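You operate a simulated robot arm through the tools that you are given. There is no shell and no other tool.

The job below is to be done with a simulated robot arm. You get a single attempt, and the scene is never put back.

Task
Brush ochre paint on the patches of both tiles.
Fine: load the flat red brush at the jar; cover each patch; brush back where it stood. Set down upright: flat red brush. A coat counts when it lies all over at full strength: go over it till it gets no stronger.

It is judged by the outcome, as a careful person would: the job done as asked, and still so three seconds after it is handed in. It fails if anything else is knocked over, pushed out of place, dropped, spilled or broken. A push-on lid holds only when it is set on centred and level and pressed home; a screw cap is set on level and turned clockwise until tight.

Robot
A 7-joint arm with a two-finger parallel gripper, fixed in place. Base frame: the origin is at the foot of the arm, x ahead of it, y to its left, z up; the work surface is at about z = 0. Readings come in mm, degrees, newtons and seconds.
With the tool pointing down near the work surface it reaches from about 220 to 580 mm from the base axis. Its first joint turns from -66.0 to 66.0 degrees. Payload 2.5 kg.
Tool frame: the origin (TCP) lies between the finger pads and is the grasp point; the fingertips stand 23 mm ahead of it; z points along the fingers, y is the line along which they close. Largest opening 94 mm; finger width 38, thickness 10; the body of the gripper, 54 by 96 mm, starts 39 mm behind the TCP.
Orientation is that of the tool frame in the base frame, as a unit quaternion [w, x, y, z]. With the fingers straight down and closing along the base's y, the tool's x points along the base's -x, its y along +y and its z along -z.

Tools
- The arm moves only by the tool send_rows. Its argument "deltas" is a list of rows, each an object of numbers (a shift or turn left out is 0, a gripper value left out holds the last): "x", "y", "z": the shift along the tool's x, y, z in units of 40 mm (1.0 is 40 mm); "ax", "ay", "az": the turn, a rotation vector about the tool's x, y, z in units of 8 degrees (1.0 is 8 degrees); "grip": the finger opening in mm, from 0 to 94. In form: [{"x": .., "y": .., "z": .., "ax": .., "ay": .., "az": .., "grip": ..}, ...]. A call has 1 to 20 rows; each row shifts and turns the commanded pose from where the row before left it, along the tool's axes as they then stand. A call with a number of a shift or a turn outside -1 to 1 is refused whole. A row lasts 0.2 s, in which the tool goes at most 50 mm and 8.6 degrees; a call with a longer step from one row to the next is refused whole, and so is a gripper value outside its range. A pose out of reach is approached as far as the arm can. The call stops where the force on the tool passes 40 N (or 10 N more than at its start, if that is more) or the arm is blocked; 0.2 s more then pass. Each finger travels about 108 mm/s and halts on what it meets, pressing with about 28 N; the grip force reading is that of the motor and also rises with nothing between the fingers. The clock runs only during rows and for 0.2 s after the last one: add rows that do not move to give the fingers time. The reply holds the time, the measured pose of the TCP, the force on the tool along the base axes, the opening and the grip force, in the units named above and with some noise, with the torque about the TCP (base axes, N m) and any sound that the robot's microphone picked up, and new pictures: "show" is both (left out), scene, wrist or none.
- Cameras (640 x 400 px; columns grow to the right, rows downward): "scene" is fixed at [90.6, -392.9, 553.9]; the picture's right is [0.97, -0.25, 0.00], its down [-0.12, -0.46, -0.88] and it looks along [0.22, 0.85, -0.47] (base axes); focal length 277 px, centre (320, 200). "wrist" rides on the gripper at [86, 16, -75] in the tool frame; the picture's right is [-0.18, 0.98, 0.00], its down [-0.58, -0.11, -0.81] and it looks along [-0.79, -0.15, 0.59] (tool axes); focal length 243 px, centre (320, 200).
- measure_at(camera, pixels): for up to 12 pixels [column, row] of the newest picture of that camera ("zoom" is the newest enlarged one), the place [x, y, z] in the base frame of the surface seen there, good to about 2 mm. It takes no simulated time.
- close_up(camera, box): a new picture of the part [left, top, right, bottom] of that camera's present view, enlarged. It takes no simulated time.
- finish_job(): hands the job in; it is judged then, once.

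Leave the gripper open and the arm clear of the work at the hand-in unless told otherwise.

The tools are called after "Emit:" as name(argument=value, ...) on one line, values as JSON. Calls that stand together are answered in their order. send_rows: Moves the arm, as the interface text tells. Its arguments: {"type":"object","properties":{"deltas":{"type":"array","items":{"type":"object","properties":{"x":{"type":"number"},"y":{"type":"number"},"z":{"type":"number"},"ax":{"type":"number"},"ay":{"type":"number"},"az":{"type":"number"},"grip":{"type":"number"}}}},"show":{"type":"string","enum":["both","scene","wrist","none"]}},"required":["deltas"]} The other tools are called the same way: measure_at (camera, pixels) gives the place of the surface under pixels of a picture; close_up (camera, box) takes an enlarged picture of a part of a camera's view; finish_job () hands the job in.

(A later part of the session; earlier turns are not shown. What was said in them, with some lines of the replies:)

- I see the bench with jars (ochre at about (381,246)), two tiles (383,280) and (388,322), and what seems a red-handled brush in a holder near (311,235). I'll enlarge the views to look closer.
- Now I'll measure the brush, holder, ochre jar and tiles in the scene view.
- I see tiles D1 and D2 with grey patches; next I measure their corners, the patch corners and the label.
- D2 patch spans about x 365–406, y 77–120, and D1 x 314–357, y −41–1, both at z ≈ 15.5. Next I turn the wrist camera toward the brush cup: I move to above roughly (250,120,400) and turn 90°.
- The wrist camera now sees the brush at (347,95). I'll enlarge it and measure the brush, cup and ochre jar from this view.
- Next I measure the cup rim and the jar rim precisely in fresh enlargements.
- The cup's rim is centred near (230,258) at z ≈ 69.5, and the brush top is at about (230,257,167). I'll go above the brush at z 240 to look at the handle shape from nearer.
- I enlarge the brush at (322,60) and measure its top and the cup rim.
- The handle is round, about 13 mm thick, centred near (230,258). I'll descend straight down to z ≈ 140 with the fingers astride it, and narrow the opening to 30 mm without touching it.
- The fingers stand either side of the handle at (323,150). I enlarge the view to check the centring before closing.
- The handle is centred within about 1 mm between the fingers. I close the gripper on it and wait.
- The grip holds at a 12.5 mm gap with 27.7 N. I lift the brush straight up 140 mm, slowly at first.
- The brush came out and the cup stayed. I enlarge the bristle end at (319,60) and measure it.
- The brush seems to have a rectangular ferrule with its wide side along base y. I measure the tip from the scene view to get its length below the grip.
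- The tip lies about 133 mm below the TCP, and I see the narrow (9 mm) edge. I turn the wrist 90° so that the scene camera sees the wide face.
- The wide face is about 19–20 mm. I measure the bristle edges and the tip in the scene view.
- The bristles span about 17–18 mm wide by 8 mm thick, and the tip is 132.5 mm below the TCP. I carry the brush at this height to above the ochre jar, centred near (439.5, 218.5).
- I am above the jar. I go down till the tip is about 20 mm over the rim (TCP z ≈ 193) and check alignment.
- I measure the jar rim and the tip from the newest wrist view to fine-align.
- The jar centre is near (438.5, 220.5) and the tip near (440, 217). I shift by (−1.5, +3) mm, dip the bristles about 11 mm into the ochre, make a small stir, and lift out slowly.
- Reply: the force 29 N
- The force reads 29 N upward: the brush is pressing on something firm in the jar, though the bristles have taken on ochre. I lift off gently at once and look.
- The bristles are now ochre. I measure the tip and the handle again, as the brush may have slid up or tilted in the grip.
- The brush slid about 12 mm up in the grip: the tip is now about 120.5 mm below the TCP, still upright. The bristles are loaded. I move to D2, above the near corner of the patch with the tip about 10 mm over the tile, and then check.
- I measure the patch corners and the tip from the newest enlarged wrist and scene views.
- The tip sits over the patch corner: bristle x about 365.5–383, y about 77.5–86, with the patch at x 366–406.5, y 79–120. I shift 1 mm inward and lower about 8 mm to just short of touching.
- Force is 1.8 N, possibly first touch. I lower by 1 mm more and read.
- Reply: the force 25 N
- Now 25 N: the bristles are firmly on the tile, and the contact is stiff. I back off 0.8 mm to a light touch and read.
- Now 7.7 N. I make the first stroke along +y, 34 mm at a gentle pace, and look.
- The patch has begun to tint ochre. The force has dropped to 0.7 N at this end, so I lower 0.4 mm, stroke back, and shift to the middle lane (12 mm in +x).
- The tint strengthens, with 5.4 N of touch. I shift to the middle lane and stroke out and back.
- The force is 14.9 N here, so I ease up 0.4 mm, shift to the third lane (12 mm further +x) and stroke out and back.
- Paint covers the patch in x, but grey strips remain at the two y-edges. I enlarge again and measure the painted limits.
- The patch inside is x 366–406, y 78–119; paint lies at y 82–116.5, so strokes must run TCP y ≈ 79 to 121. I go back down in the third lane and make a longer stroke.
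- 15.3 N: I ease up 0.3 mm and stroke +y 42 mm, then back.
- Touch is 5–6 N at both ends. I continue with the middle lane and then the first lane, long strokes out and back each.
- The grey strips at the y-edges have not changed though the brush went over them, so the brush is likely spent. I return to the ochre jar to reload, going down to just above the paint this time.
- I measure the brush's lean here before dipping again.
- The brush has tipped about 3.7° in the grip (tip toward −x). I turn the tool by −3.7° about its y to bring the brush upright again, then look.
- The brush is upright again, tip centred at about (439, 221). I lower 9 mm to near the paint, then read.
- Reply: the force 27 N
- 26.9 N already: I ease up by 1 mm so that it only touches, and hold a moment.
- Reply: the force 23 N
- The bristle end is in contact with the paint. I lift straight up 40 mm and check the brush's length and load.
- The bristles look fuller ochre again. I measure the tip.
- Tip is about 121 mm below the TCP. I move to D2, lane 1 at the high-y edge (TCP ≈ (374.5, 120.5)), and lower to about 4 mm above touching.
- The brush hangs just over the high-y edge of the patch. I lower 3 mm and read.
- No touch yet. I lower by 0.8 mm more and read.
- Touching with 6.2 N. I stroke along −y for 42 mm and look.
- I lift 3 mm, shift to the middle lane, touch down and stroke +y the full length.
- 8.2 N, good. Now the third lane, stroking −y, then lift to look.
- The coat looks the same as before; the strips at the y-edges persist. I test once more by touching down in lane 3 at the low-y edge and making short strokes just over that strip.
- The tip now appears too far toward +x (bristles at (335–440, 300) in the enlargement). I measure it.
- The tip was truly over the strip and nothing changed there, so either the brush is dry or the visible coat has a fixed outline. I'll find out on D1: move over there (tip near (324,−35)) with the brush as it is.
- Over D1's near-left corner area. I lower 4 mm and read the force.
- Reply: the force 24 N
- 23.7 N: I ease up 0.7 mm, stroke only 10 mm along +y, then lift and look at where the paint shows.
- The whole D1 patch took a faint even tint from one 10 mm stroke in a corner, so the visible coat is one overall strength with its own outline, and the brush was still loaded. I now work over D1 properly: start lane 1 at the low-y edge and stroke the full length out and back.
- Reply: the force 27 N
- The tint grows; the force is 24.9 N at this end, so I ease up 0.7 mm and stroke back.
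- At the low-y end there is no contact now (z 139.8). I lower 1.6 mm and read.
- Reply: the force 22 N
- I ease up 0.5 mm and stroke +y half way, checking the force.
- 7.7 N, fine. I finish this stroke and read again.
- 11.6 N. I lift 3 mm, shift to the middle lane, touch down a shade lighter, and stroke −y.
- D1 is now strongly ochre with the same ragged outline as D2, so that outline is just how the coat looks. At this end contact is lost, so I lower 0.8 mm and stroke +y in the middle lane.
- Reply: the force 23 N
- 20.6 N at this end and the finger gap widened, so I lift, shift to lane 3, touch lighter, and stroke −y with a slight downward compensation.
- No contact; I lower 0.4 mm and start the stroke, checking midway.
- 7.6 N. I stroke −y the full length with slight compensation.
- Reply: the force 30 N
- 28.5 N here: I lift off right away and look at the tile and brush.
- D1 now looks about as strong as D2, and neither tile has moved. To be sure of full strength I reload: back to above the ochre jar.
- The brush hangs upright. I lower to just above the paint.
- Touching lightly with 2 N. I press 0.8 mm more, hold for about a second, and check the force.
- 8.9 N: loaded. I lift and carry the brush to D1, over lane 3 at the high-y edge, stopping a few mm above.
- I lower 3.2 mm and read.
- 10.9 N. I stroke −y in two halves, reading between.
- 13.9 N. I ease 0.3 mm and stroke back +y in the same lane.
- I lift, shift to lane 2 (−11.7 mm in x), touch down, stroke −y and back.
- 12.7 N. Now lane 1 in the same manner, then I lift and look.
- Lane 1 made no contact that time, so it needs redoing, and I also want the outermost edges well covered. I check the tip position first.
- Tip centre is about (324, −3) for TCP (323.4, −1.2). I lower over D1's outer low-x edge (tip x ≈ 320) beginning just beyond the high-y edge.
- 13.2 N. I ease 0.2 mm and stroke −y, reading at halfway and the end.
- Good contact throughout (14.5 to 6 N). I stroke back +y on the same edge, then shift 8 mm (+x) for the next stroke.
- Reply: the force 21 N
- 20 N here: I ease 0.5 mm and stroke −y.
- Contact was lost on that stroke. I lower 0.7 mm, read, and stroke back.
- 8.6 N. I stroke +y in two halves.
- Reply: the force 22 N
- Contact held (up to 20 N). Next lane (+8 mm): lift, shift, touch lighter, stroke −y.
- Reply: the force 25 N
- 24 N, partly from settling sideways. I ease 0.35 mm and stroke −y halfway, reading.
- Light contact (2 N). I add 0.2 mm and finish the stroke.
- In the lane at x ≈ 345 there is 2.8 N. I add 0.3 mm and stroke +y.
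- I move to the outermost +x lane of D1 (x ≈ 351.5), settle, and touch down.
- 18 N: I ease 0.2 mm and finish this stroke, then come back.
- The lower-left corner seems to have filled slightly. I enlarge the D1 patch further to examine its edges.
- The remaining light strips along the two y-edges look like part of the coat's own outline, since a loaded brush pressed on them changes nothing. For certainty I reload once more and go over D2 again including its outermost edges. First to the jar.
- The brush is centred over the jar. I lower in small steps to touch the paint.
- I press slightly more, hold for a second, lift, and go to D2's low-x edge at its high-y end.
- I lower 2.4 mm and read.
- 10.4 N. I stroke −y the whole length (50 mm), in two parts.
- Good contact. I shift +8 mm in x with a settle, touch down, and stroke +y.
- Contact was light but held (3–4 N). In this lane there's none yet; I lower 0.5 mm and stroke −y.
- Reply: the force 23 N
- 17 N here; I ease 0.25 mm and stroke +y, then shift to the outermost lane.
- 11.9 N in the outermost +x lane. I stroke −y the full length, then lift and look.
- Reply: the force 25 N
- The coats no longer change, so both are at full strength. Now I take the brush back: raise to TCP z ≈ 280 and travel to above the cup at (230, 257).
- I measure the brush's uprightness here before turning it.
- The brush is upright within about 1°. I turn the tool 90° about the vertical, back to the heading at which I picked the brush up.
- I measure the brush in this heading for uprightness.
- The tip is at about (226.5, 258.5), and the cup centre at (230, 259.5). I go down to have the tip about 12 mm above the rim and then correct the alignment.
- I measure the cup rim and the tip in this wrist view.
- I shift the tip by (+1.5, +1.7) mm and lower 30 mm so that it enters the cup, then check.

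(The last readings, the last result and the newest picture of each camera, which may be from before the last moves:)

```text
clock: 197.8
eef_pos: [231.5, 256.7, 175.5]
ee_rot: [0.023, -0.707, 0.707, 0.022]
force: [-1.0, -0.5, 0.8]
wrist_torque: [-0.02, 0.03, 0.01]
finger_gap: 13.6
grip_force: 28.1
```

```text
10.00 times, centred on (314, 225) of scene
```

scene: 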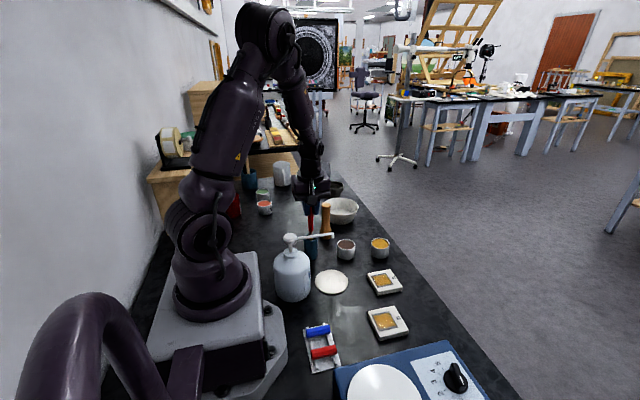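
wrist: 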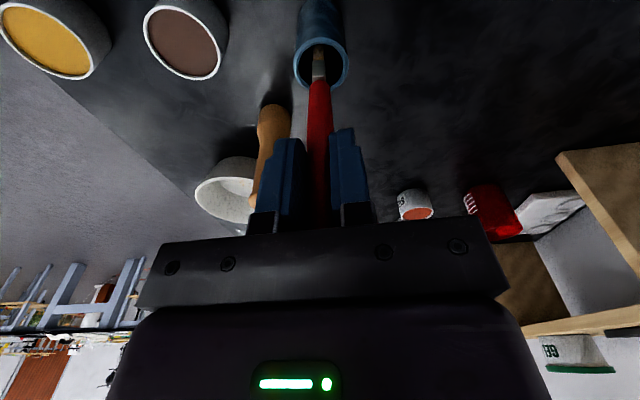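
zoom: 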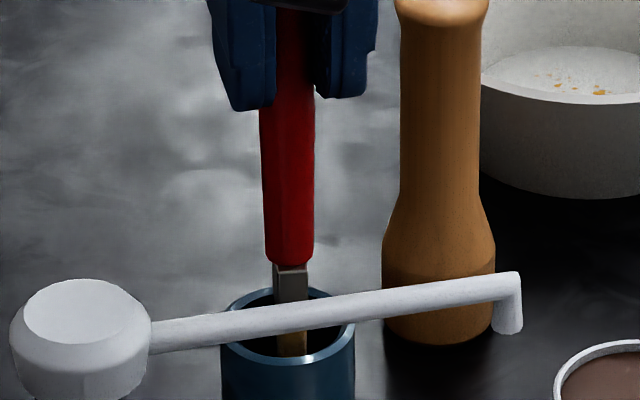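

The brush is inside the cup and nearly centred, about 1 mm too far in +x. I correct 1.2 mm and go down a further 38 mm.

Emit:
send_rows(deltas=[{"y": 0.03}, {"x": 0.0153, "z": 0.237}, {"x": 0.0153, "z": 0.237}, {"x": 0.0153, "z": 0.237}, {"x": 0.0153, "z": 0.237}, {}, {}], show="both")

Emit:
close_up(camera="wrist", box=[262, 20, 378, 150])

Emit:
close_up(camera="scene", box=[290, 205, 338, 245])

```text
clock: 199.4
eef_pos: [228.9, 258.4, 136.0]
ee_rot: [-0.023, 0.707, -0.706, -0.023]
force: [-0.4, 0.2, -0.3]
wrist_torque: [-0.01, -0.01, 0.03]
finger_gap: 13.8
grip_force: 27.9
```

scene: 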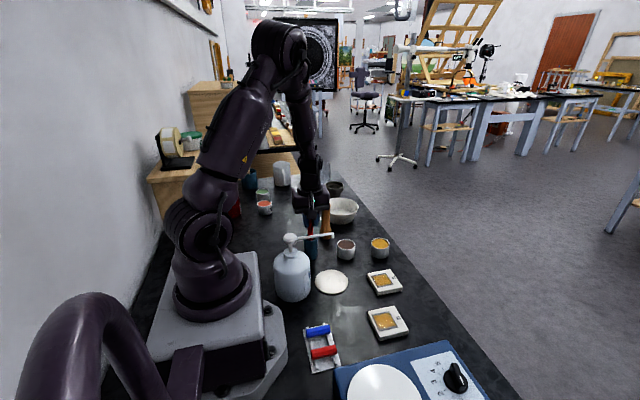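
wrist: 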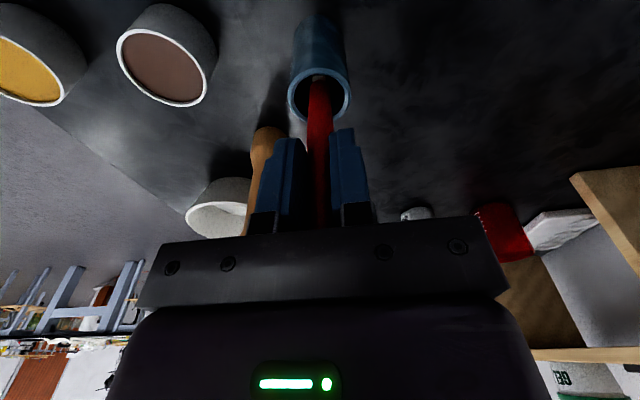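

```text
3.08 times, centred on (320, 85) of wrist
```

zoom: 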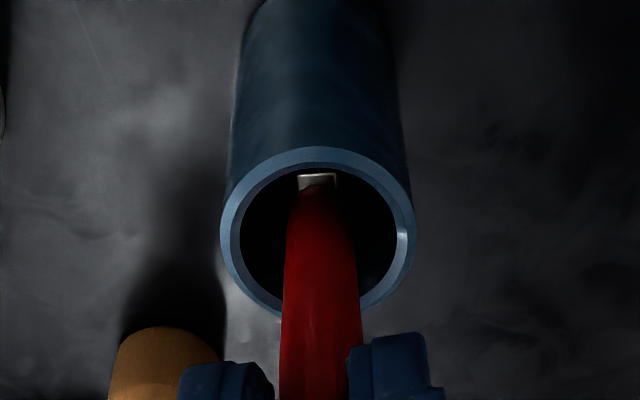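

```text
10.00 times, centred on (314, 225) of scene
```

zoom: 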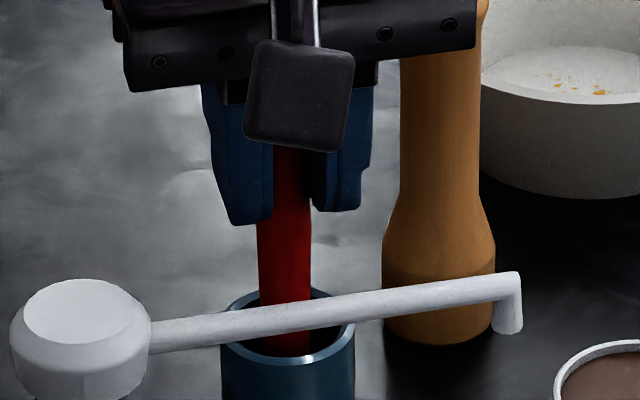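

I measure the rim and handle once more at this height.

Emit:
measure_at(camera="wrist", pixels=[[289, 95], [349, 95], [319, 69], [302, 114], [320, 78], [313, 100], [330, 100], [320, 100], [320, 120], [312, 125], [331, 125], [320, 140]])

Emit:
measure_at(camera="zoom", pixels=[[262, 240], [308, 240], [285, 240], [264, 290], [308, 285], [285, 285], [285, 340], [270, 345], [350, 335], [290, 362]])

```text
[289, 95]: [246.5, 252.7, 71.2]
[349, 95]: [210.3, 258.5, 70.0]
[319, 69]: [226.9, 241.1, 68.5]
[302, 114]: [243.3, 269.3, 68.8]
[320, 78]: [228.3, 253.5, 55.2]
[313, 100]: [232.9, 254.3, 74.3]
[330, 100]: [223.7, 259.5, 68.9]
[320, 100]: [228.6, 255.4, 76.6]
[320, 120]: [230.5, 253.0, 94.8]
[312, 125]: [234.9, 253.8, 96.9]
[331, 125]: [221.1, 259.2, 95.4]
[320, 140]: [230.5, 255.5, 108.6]
```

```text
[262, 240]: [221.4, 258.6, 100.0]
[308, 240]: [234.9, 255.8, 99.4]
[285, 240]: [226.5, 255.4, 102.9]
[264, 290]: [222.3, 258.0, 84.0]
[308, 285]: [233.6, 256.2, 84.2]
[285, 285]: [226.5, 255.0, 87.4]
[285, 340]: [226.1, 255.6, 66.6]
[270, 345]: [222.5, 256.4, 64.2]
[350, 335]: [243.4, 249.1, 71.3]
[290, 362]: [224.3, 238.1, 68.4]
```

The brush sits about 2.5 mm too far in +y and 1.5 mm short in x compared with where it stood. I correct that and lower 4 mm.

Emit:
send_rows(deltas=[{"x": 0.0624, "y": -0.035, "z": -0.004}, {}, {"x": 0.0065, "z": 0.1}, {}, {}], show="none")

```text
clock: 200.6
eef_pos: [231.7, 254.9, 133.4]
ee_rot: [0.023, -0.706, 0.707, 0.022]
force: [0.4, 0.0, -0.1]
wrist_torque: [-0.03, 0.01, 0.01]
finger_gap: 13.7
grip_force: 28.2
```

No contact yet (z 133.4). I lower in 1 mm steps till the brush touches the cup floor.

Emit:
send_rows(deltas=[{"x": 0.0016, "z": 0.025}, {}, {"x": 0.0016, "z": 0.025}, {}, {}], show="none")

```text
clock: 201.8
eef_pos: [231.2, 255.4, 131.1]
ee_rot: [0.023, -0.707, 0.707, 0.022]
force: [0.0, 0.2, -0.5]
wrist_torque: [0.0, 0.01, 0.0]
finger_gap: 13.5
grip_force: 28.5
```

Emit:
send_rows(deltas=[{"x": 0.0016, "z": 0.025}, {}, {}], show="none")

```text
clock: 202.6
eef_pos: [232.2, 255.6, 129.9]
ee_rot: [-0.024, 0.707, -0.706, -0.023]
force: [0.5, 0.7, -0.4]
wrist_torque: [0.01, 0.01, -0.01]
finger_gap: 13.7
grip_force: 28.0
```

Emit:
send_rows(deltas=[{"x": 0.0016, "z": 0.02}, {}, {}], show="none")

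```text
clock: 203.4
eef_pos: [231.6, 254.8, 129.5]
ee_rot: [0.022, -0.706, 0.707, 0.022]
force: [0.3, 0.1, 2.0]
wrist_torque: [-0.03, 0.06, 0.01]
finger_gap: 13.7
grip_force: 28.1
```

About 2 N: it seems to touch. I add 0.3 mm to confirm and look.

Emit:
send_rows(deltas=[{"z": 0.008}, {}, {}], show="both")

Emit:
close_up(camera="wrist", box=[262, 20, 378, 150])

Emit:
close_up(camera="scene", box=[290, 205, 338, 245])

```text
clock: 204.2
eef_pos: [232.3, 255.2, 128.8]
ee_rot: [0.024, -0.706, 0.707, 0.022]
force: [-1.4, -3.7, 20.8]
wrist_torque: [-0.3, 0.13, -0.02]
finger_gap: 13.7
grip_force: 27.7
```

scene: 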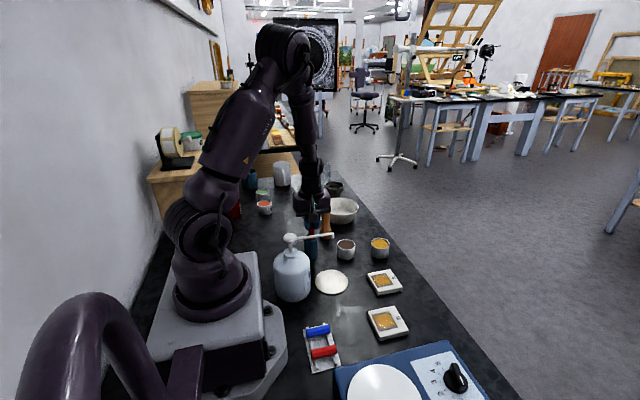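
wrist: 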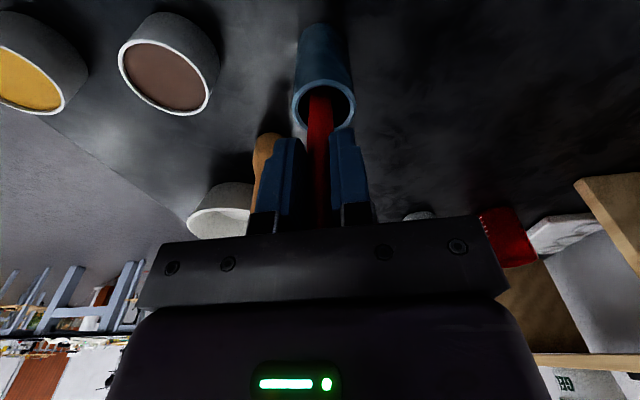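

```text
3.08 times, centred on (320, 85) of wrist
```

zoom: 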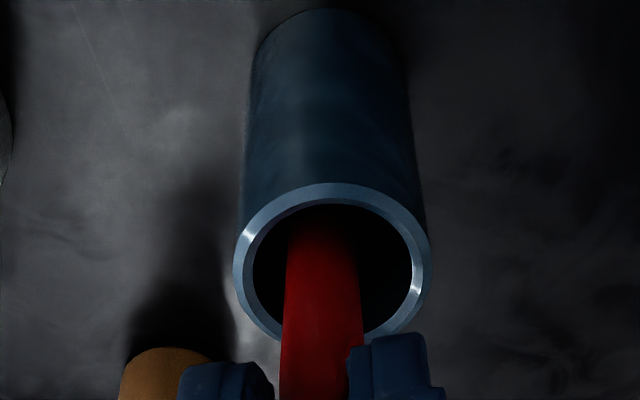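

```text
10.00 times, centred on (314, 225) of scene
```

zoom: 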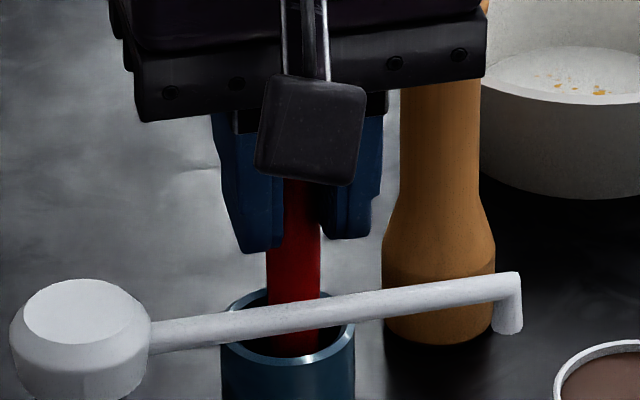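

It rests on the floor (20.8 N) but stands about 1.7 mm off centre in +x. I lift 2 mm, shift −1.7 mm in x, and set it down lightly.

Emit:
send_rows(deltas=[{"x": -0.0032, "z": -0.05}, {"y": 0.042}, {}, {"x": 0.0026, "z": 0.042}, {}, {}], show="wrist")

Emit:
measure_at(camera="wrist", pixels=[[292, 105], [353, 105], [323, 80], [304, 122], [314, 110], [332, 110], [323, 110], [322, 125], [322, 135], [313, 125], [333, 125], [322, 98]])

Emit:
close_up(camera="wrist", box=[262, 20, 378, 150])

Emit:
close_up(camera="scene", box=[290, 205, 338, 245])

```text
clock: 205.6
eef_pos: [229.3, 255.6, 130.0]
ee_rot: [-0.022, 0.707, -0.706, -0.022]
force: [-0.5, -0.4, -0.5]
wrist_torque: [-0.02, -0.02, 0.01]
finger_gap: 13.7
grip_force: 28.1
```

wrist: 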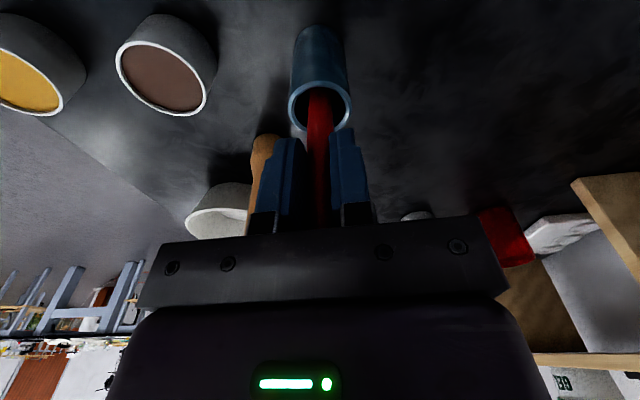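

```text
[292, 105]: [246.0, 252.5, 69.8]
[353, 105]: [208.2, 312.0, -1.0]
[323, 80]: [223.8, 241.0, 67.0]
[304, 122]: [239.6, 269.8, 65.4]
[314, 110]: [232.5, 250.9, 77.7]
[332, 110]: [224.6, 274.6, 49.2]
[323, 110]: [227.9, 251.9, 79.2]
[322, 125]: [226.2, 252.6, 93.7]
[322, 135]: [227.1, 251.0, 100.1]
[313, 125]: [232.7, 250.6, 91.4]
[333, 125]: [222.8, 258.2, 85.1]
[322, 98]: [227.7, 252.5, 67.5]
```

```text
3.08 times, centred on (320, 85) of wrist
```

zoom: 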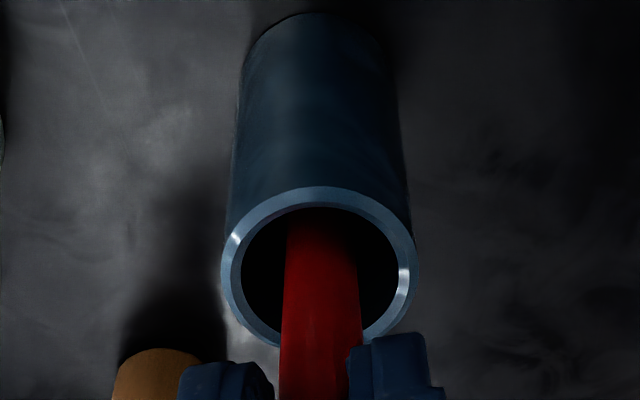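

```text
10.00 times, centred on (314, 225) of scene
```

zoom: 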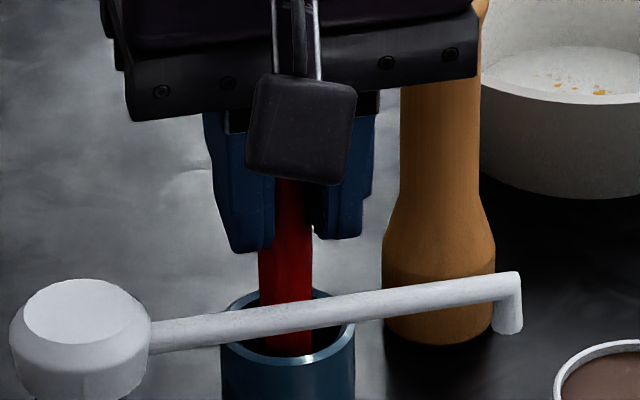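

Now centred: handle at about (228, 259), cup centre (228.5, 259.5). I lower in tiny steps to a light touch.

Emit:
send_rows(deltas=[{"z": 0.01}, {}, {}], show="none")

```text
clock: 206.4
eef_pos: [229.2, 254.9, 128.2]
ee_rot: [0.022, -0.707, 0.707, 0.023]
force: [-1.1, -1.4, 4.9]
wrist_torque: [-0.08, 0.05, -0.01]
finger_gap: 13.5
grip_force: 27.6
```

4.9 N: it stands on the cup floor. I open the fingers gradually to 30 mm and look.

Emit:
send_rows(deltas=[{"grip": 14}, {"grip": 15}, {"grip": 16}, {"grip": 18}, {"grip": 21}, {"grip": 25}, {"grip": 30}, {}, {}], show="both")

Emit:
close_up(camera="wrist", box=[242, 20, 398, 230])

Emit:
close_up(camera="scene", box=[290, 205, 338, 245])

```text
clock: 208.4
eef_pos: [230.6, 255.4, 128.4]
ee_rot: [-0.022, 0.707, -0.706, -0.023]
force: [0.0, -1.1, 2.4]
wrist_torque: [-0.02, 0.02, 0.0]
finger_gap: 30.0
grip_force: 0.0
```

scene: 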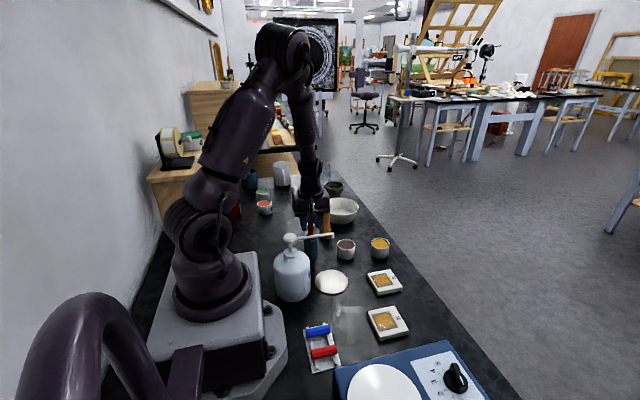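
wrist: 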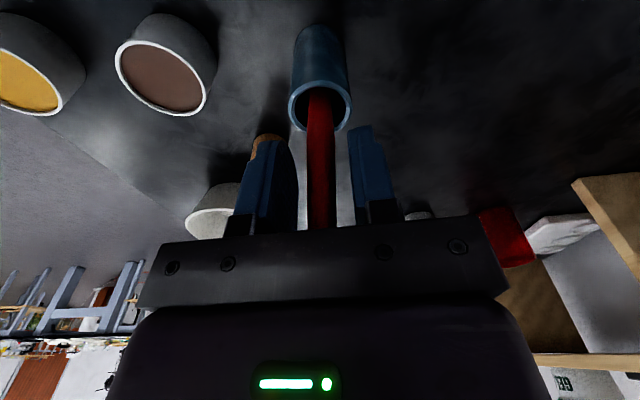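

```text
1.90 times, centred on (320, 125) of wrist
```

zoom: 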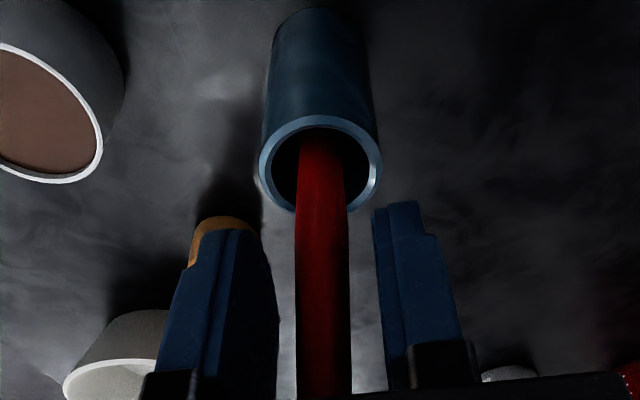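

```text
10.00 times, centred on (314, 225) of scene
```

zoom: 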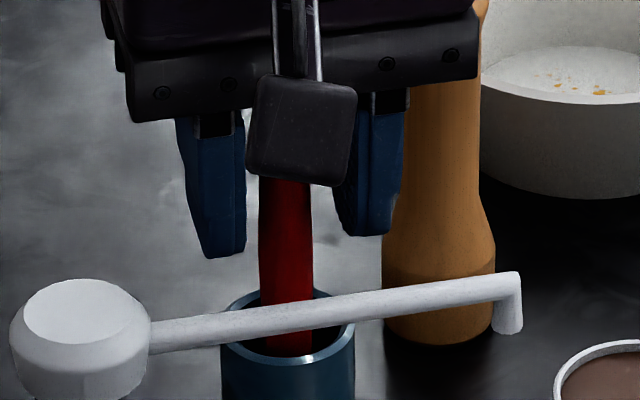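

The brush stands. The palm seems to touch the handle's top lightly (2.4 N). I lift straight up gently by 10 mm with the fingers wider, and look.

Emit:
send_rows(deltas=[{"x": -0.0016, "z": -0.025}, {"x": -0.0032, "z": -0.05, "grip": 45}, {"x": -0.0113, "z": -0.175, "grip": 60}, {}, {}, {}], show="both")

Emit:
close_up(camera="wrist", box=[242, 20, 398, 230])

Emit:
close_up(camera="scene", box=[290, 205, 338, 245])

```text
clock: 209.8
eef_pos: [229.7, 254.6, 140.6]
ee_rot: [-0.023, 0.707, -0.706, -0.023]
force: [-1.0, 0.1, -0.5]
wrist_torque: [0.0, -0.02, 0.01]
finger_gap: 60.0
grip_force: 0.0
```

scene: 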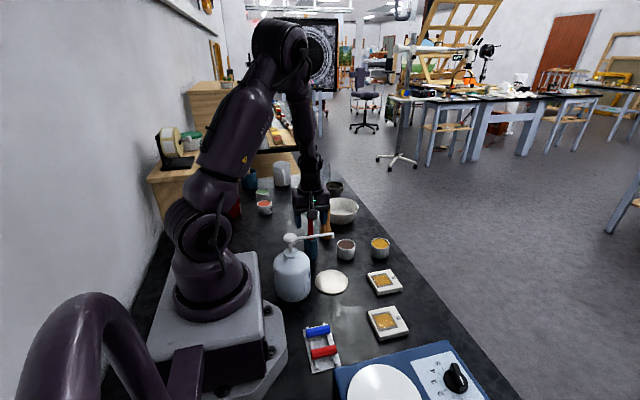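
wrist: 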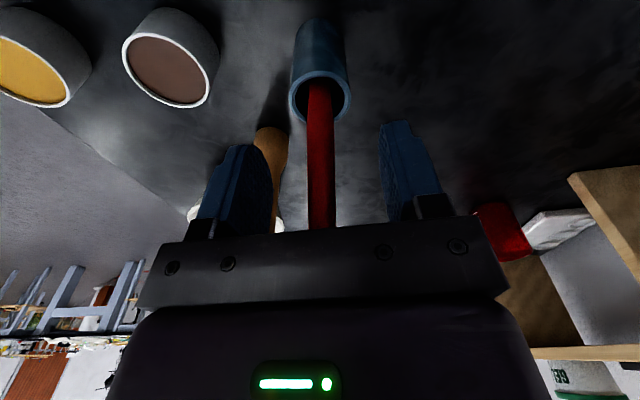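

```text
1.90 times, centred on (320, 125) of wrist
```

zoom: 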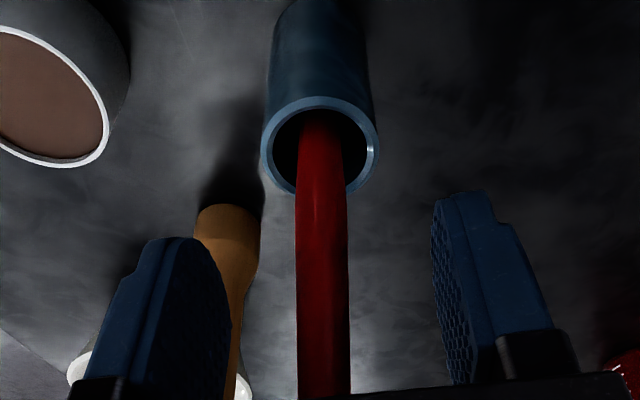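

```text
10.00 times, centred on (314, 225) of scene
```

zoom: 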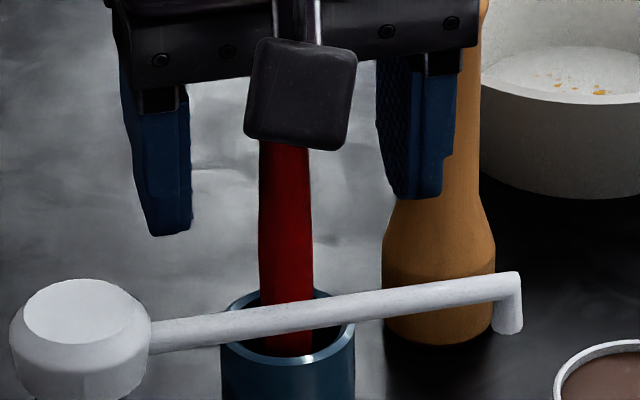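

The brush stands upright on its own. I lift straight up 140 mm, clear of it.

Emit:
send_rows(deltas=[{"x": -0.0194, "z": -0.3}, {"x": -0.0387, "z": -0.6}, {"x": -0.0516, "z": -0.8}, {"x": -0.0581, "z": -0.9}, {"x": -0.0581, "z": -0.9}, {}, {}], show="both")

Emit:
close_up(camera="wrist", box=[272, 0, 368, 120])

Emit:
close_up(camera="scene", box=[280, 195, 344, 240])

```text
clock: 211.4
eef_pos: [229.1, 255.3, 277.5]
ee_rot: [0.022, -0.707, 0.707, 0.022]
force: [0.6, 1.0, 0.1]
wrist_torque: [0.01, -0.01, -0.04]
finger_gap: 60.0
grip_force: 0.1
```

scene: 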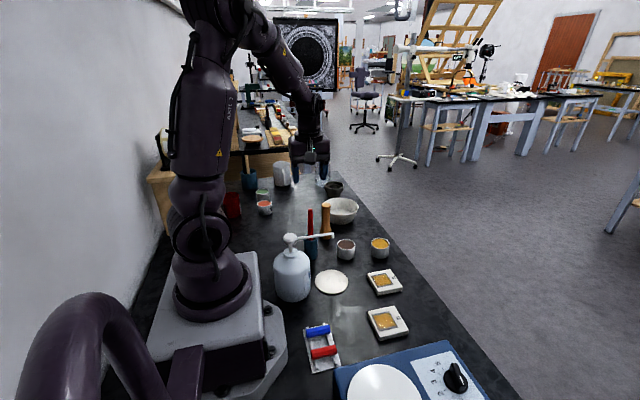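
wrist: 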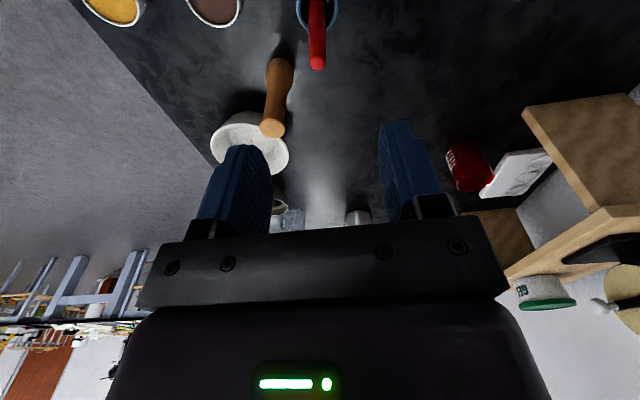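

```text
3.33 times, centred on (320, 60) of wrist
```

zoom: 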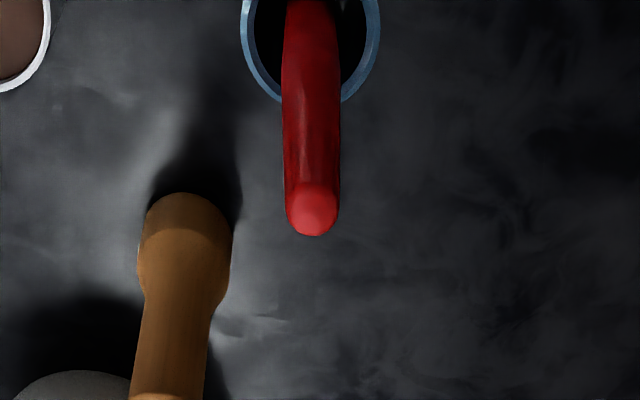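

```text
8.89 times, centred on (312, 218) of scene
```

zoom: 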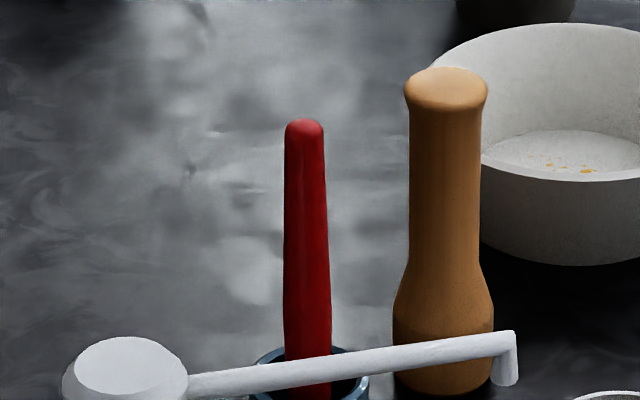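

The brush stands upright in its cup as before. I level the tool, open the gripper fully, and move clear to where the wrist camera can see both tiles for a final check.

Emit:
send_rows(deltas=[{"ay": 0.23, "grip": 94}, {"ay": 0.23}, {"x": 0.734, "y": -0.4406, "z": -0.1656}, {"x": 0.734, "y": -0.4406, "z": -0.1656}, {"x": 0.734, "y": -0.4406, "z": -0.1656}, {"x": 0.734, "y": -0.4406, "z": -0.1656}, {"x": 0.734, "y": -0.4406, "z": -0.1656}, {"x": 0.734, "y": -0.4406, "z": -0.1656}, {"x": 0.734, "y": -0.4406, "z": -0.1656}, {"x": 0.734, "y": -0.4406, "z": -0.1656}, {}, {}], show="both")

Emit:
close_up(camera="scene", box=[360, 262, 424, 342])

Emit:
close_up(camera="wrist", box=[240, 0, 400, 100])

```text
clock: 214.0
eef_pos: [371.8, 18.3, 332.4]
ee_rot: [0.001, -0.707, 0.708, -0.001]
force: [0.8, -0.3, 0.3]
wrist_torque: [0.01, 0.03, 0.0]
finger_gap: 94.1
grip_force: 0.0
```

scene: 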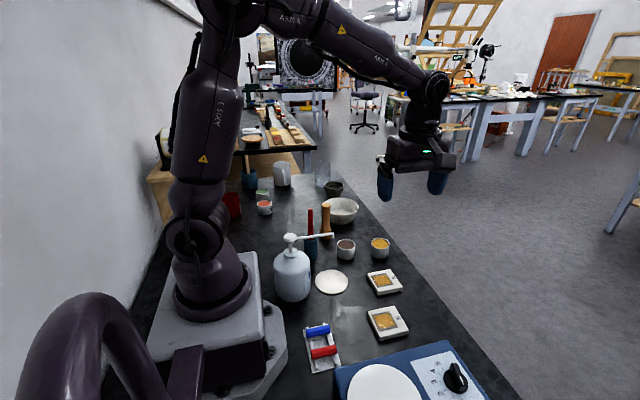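
wrist: 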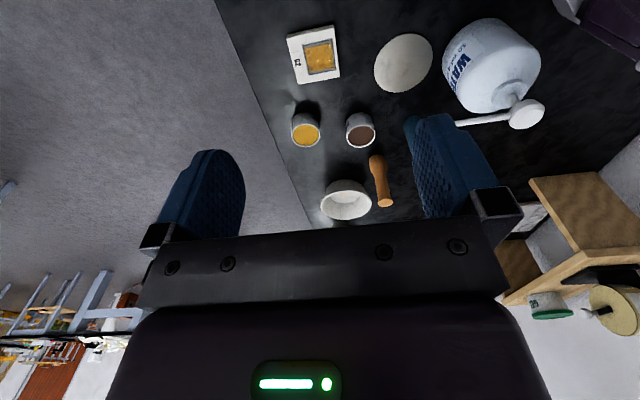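

```text
5.00 times, centred on (392, 302) of scene
```

zoom: 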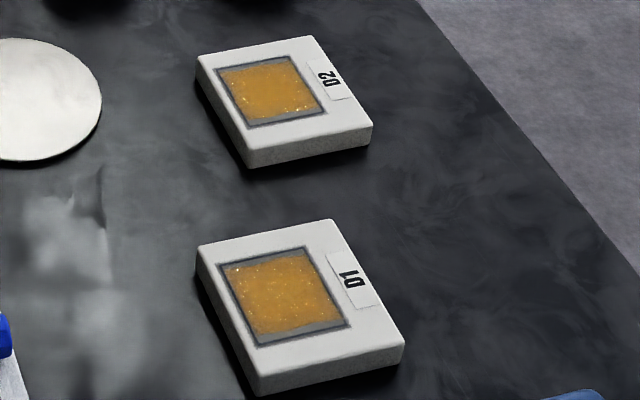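

```text
4.00 times, centred on (320, 50) of wrist
```

zoom: 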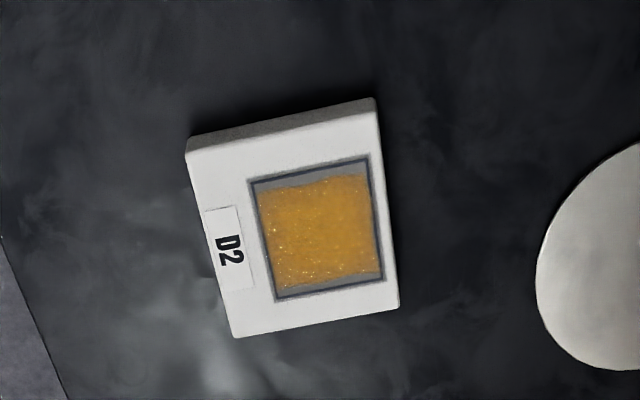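

Both patches carry an even, full ochre coat; the tiles, jars and bowl stand where they were. A last check on the brush in its cup.

Emit:
close_up(camera="scene", box=[270, 195, 400, 275])

Emit:
measure_at(camera="scene", pixels=[[310, 211], [310, 225], [311, 250], [312, 258], [381, 243], [381, 256], [346, 244], [326, 206]])

```text
4.92 times, centred on (335, 235) of scene
```

zoom: 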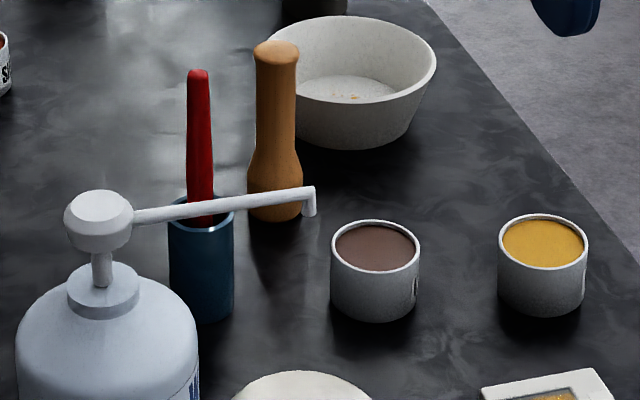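

```text
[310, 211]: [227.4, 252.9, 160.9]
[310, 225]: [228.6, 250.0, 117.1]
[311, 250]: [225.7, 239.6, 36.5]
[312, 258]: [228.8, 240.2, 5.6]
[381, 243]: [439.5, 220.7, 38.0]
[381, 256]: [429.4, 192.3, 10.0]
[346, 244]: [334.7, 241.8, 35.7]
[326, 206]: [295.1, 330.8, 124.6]
```

The brush stands upright in the same place as at the start, the jars, cup and pestle are unmoved, both coats are full, the gripper is open and the arm is clear. I hand the job in.

Emit:
finish_job()

```text
The job is handed in.
```

The job is handed in: both tiles have their ochre coat, and the flat red brush is standing upright in its cup where it was.

- **Coats:** I loaded the brush three times and went over both patches out to and past their edges. On the last passes the colour got no stronger. A bare grey strip of about 3–4 mm still shows along two opposite edges of each patch. A loaded brush pressed on those strips changed nothing. I took them as part of how the coat is drawn, but I could not confirm that.
- **Dip and strokes:** On the first dip the paint surface was firmer than expected, so the brush slid about 12 mm up in the grip. A few strokes pressed harder than I wanted, up to about 28 N.
- **Tile D2:** It shifted by a little under 1 mm. D1 did not move.
- **Everything else:** The ochre and brown jars, the brush cup and the pestle measured where they started, and nothing was spilled or knocked over. The gripper is open and the arm is clear.
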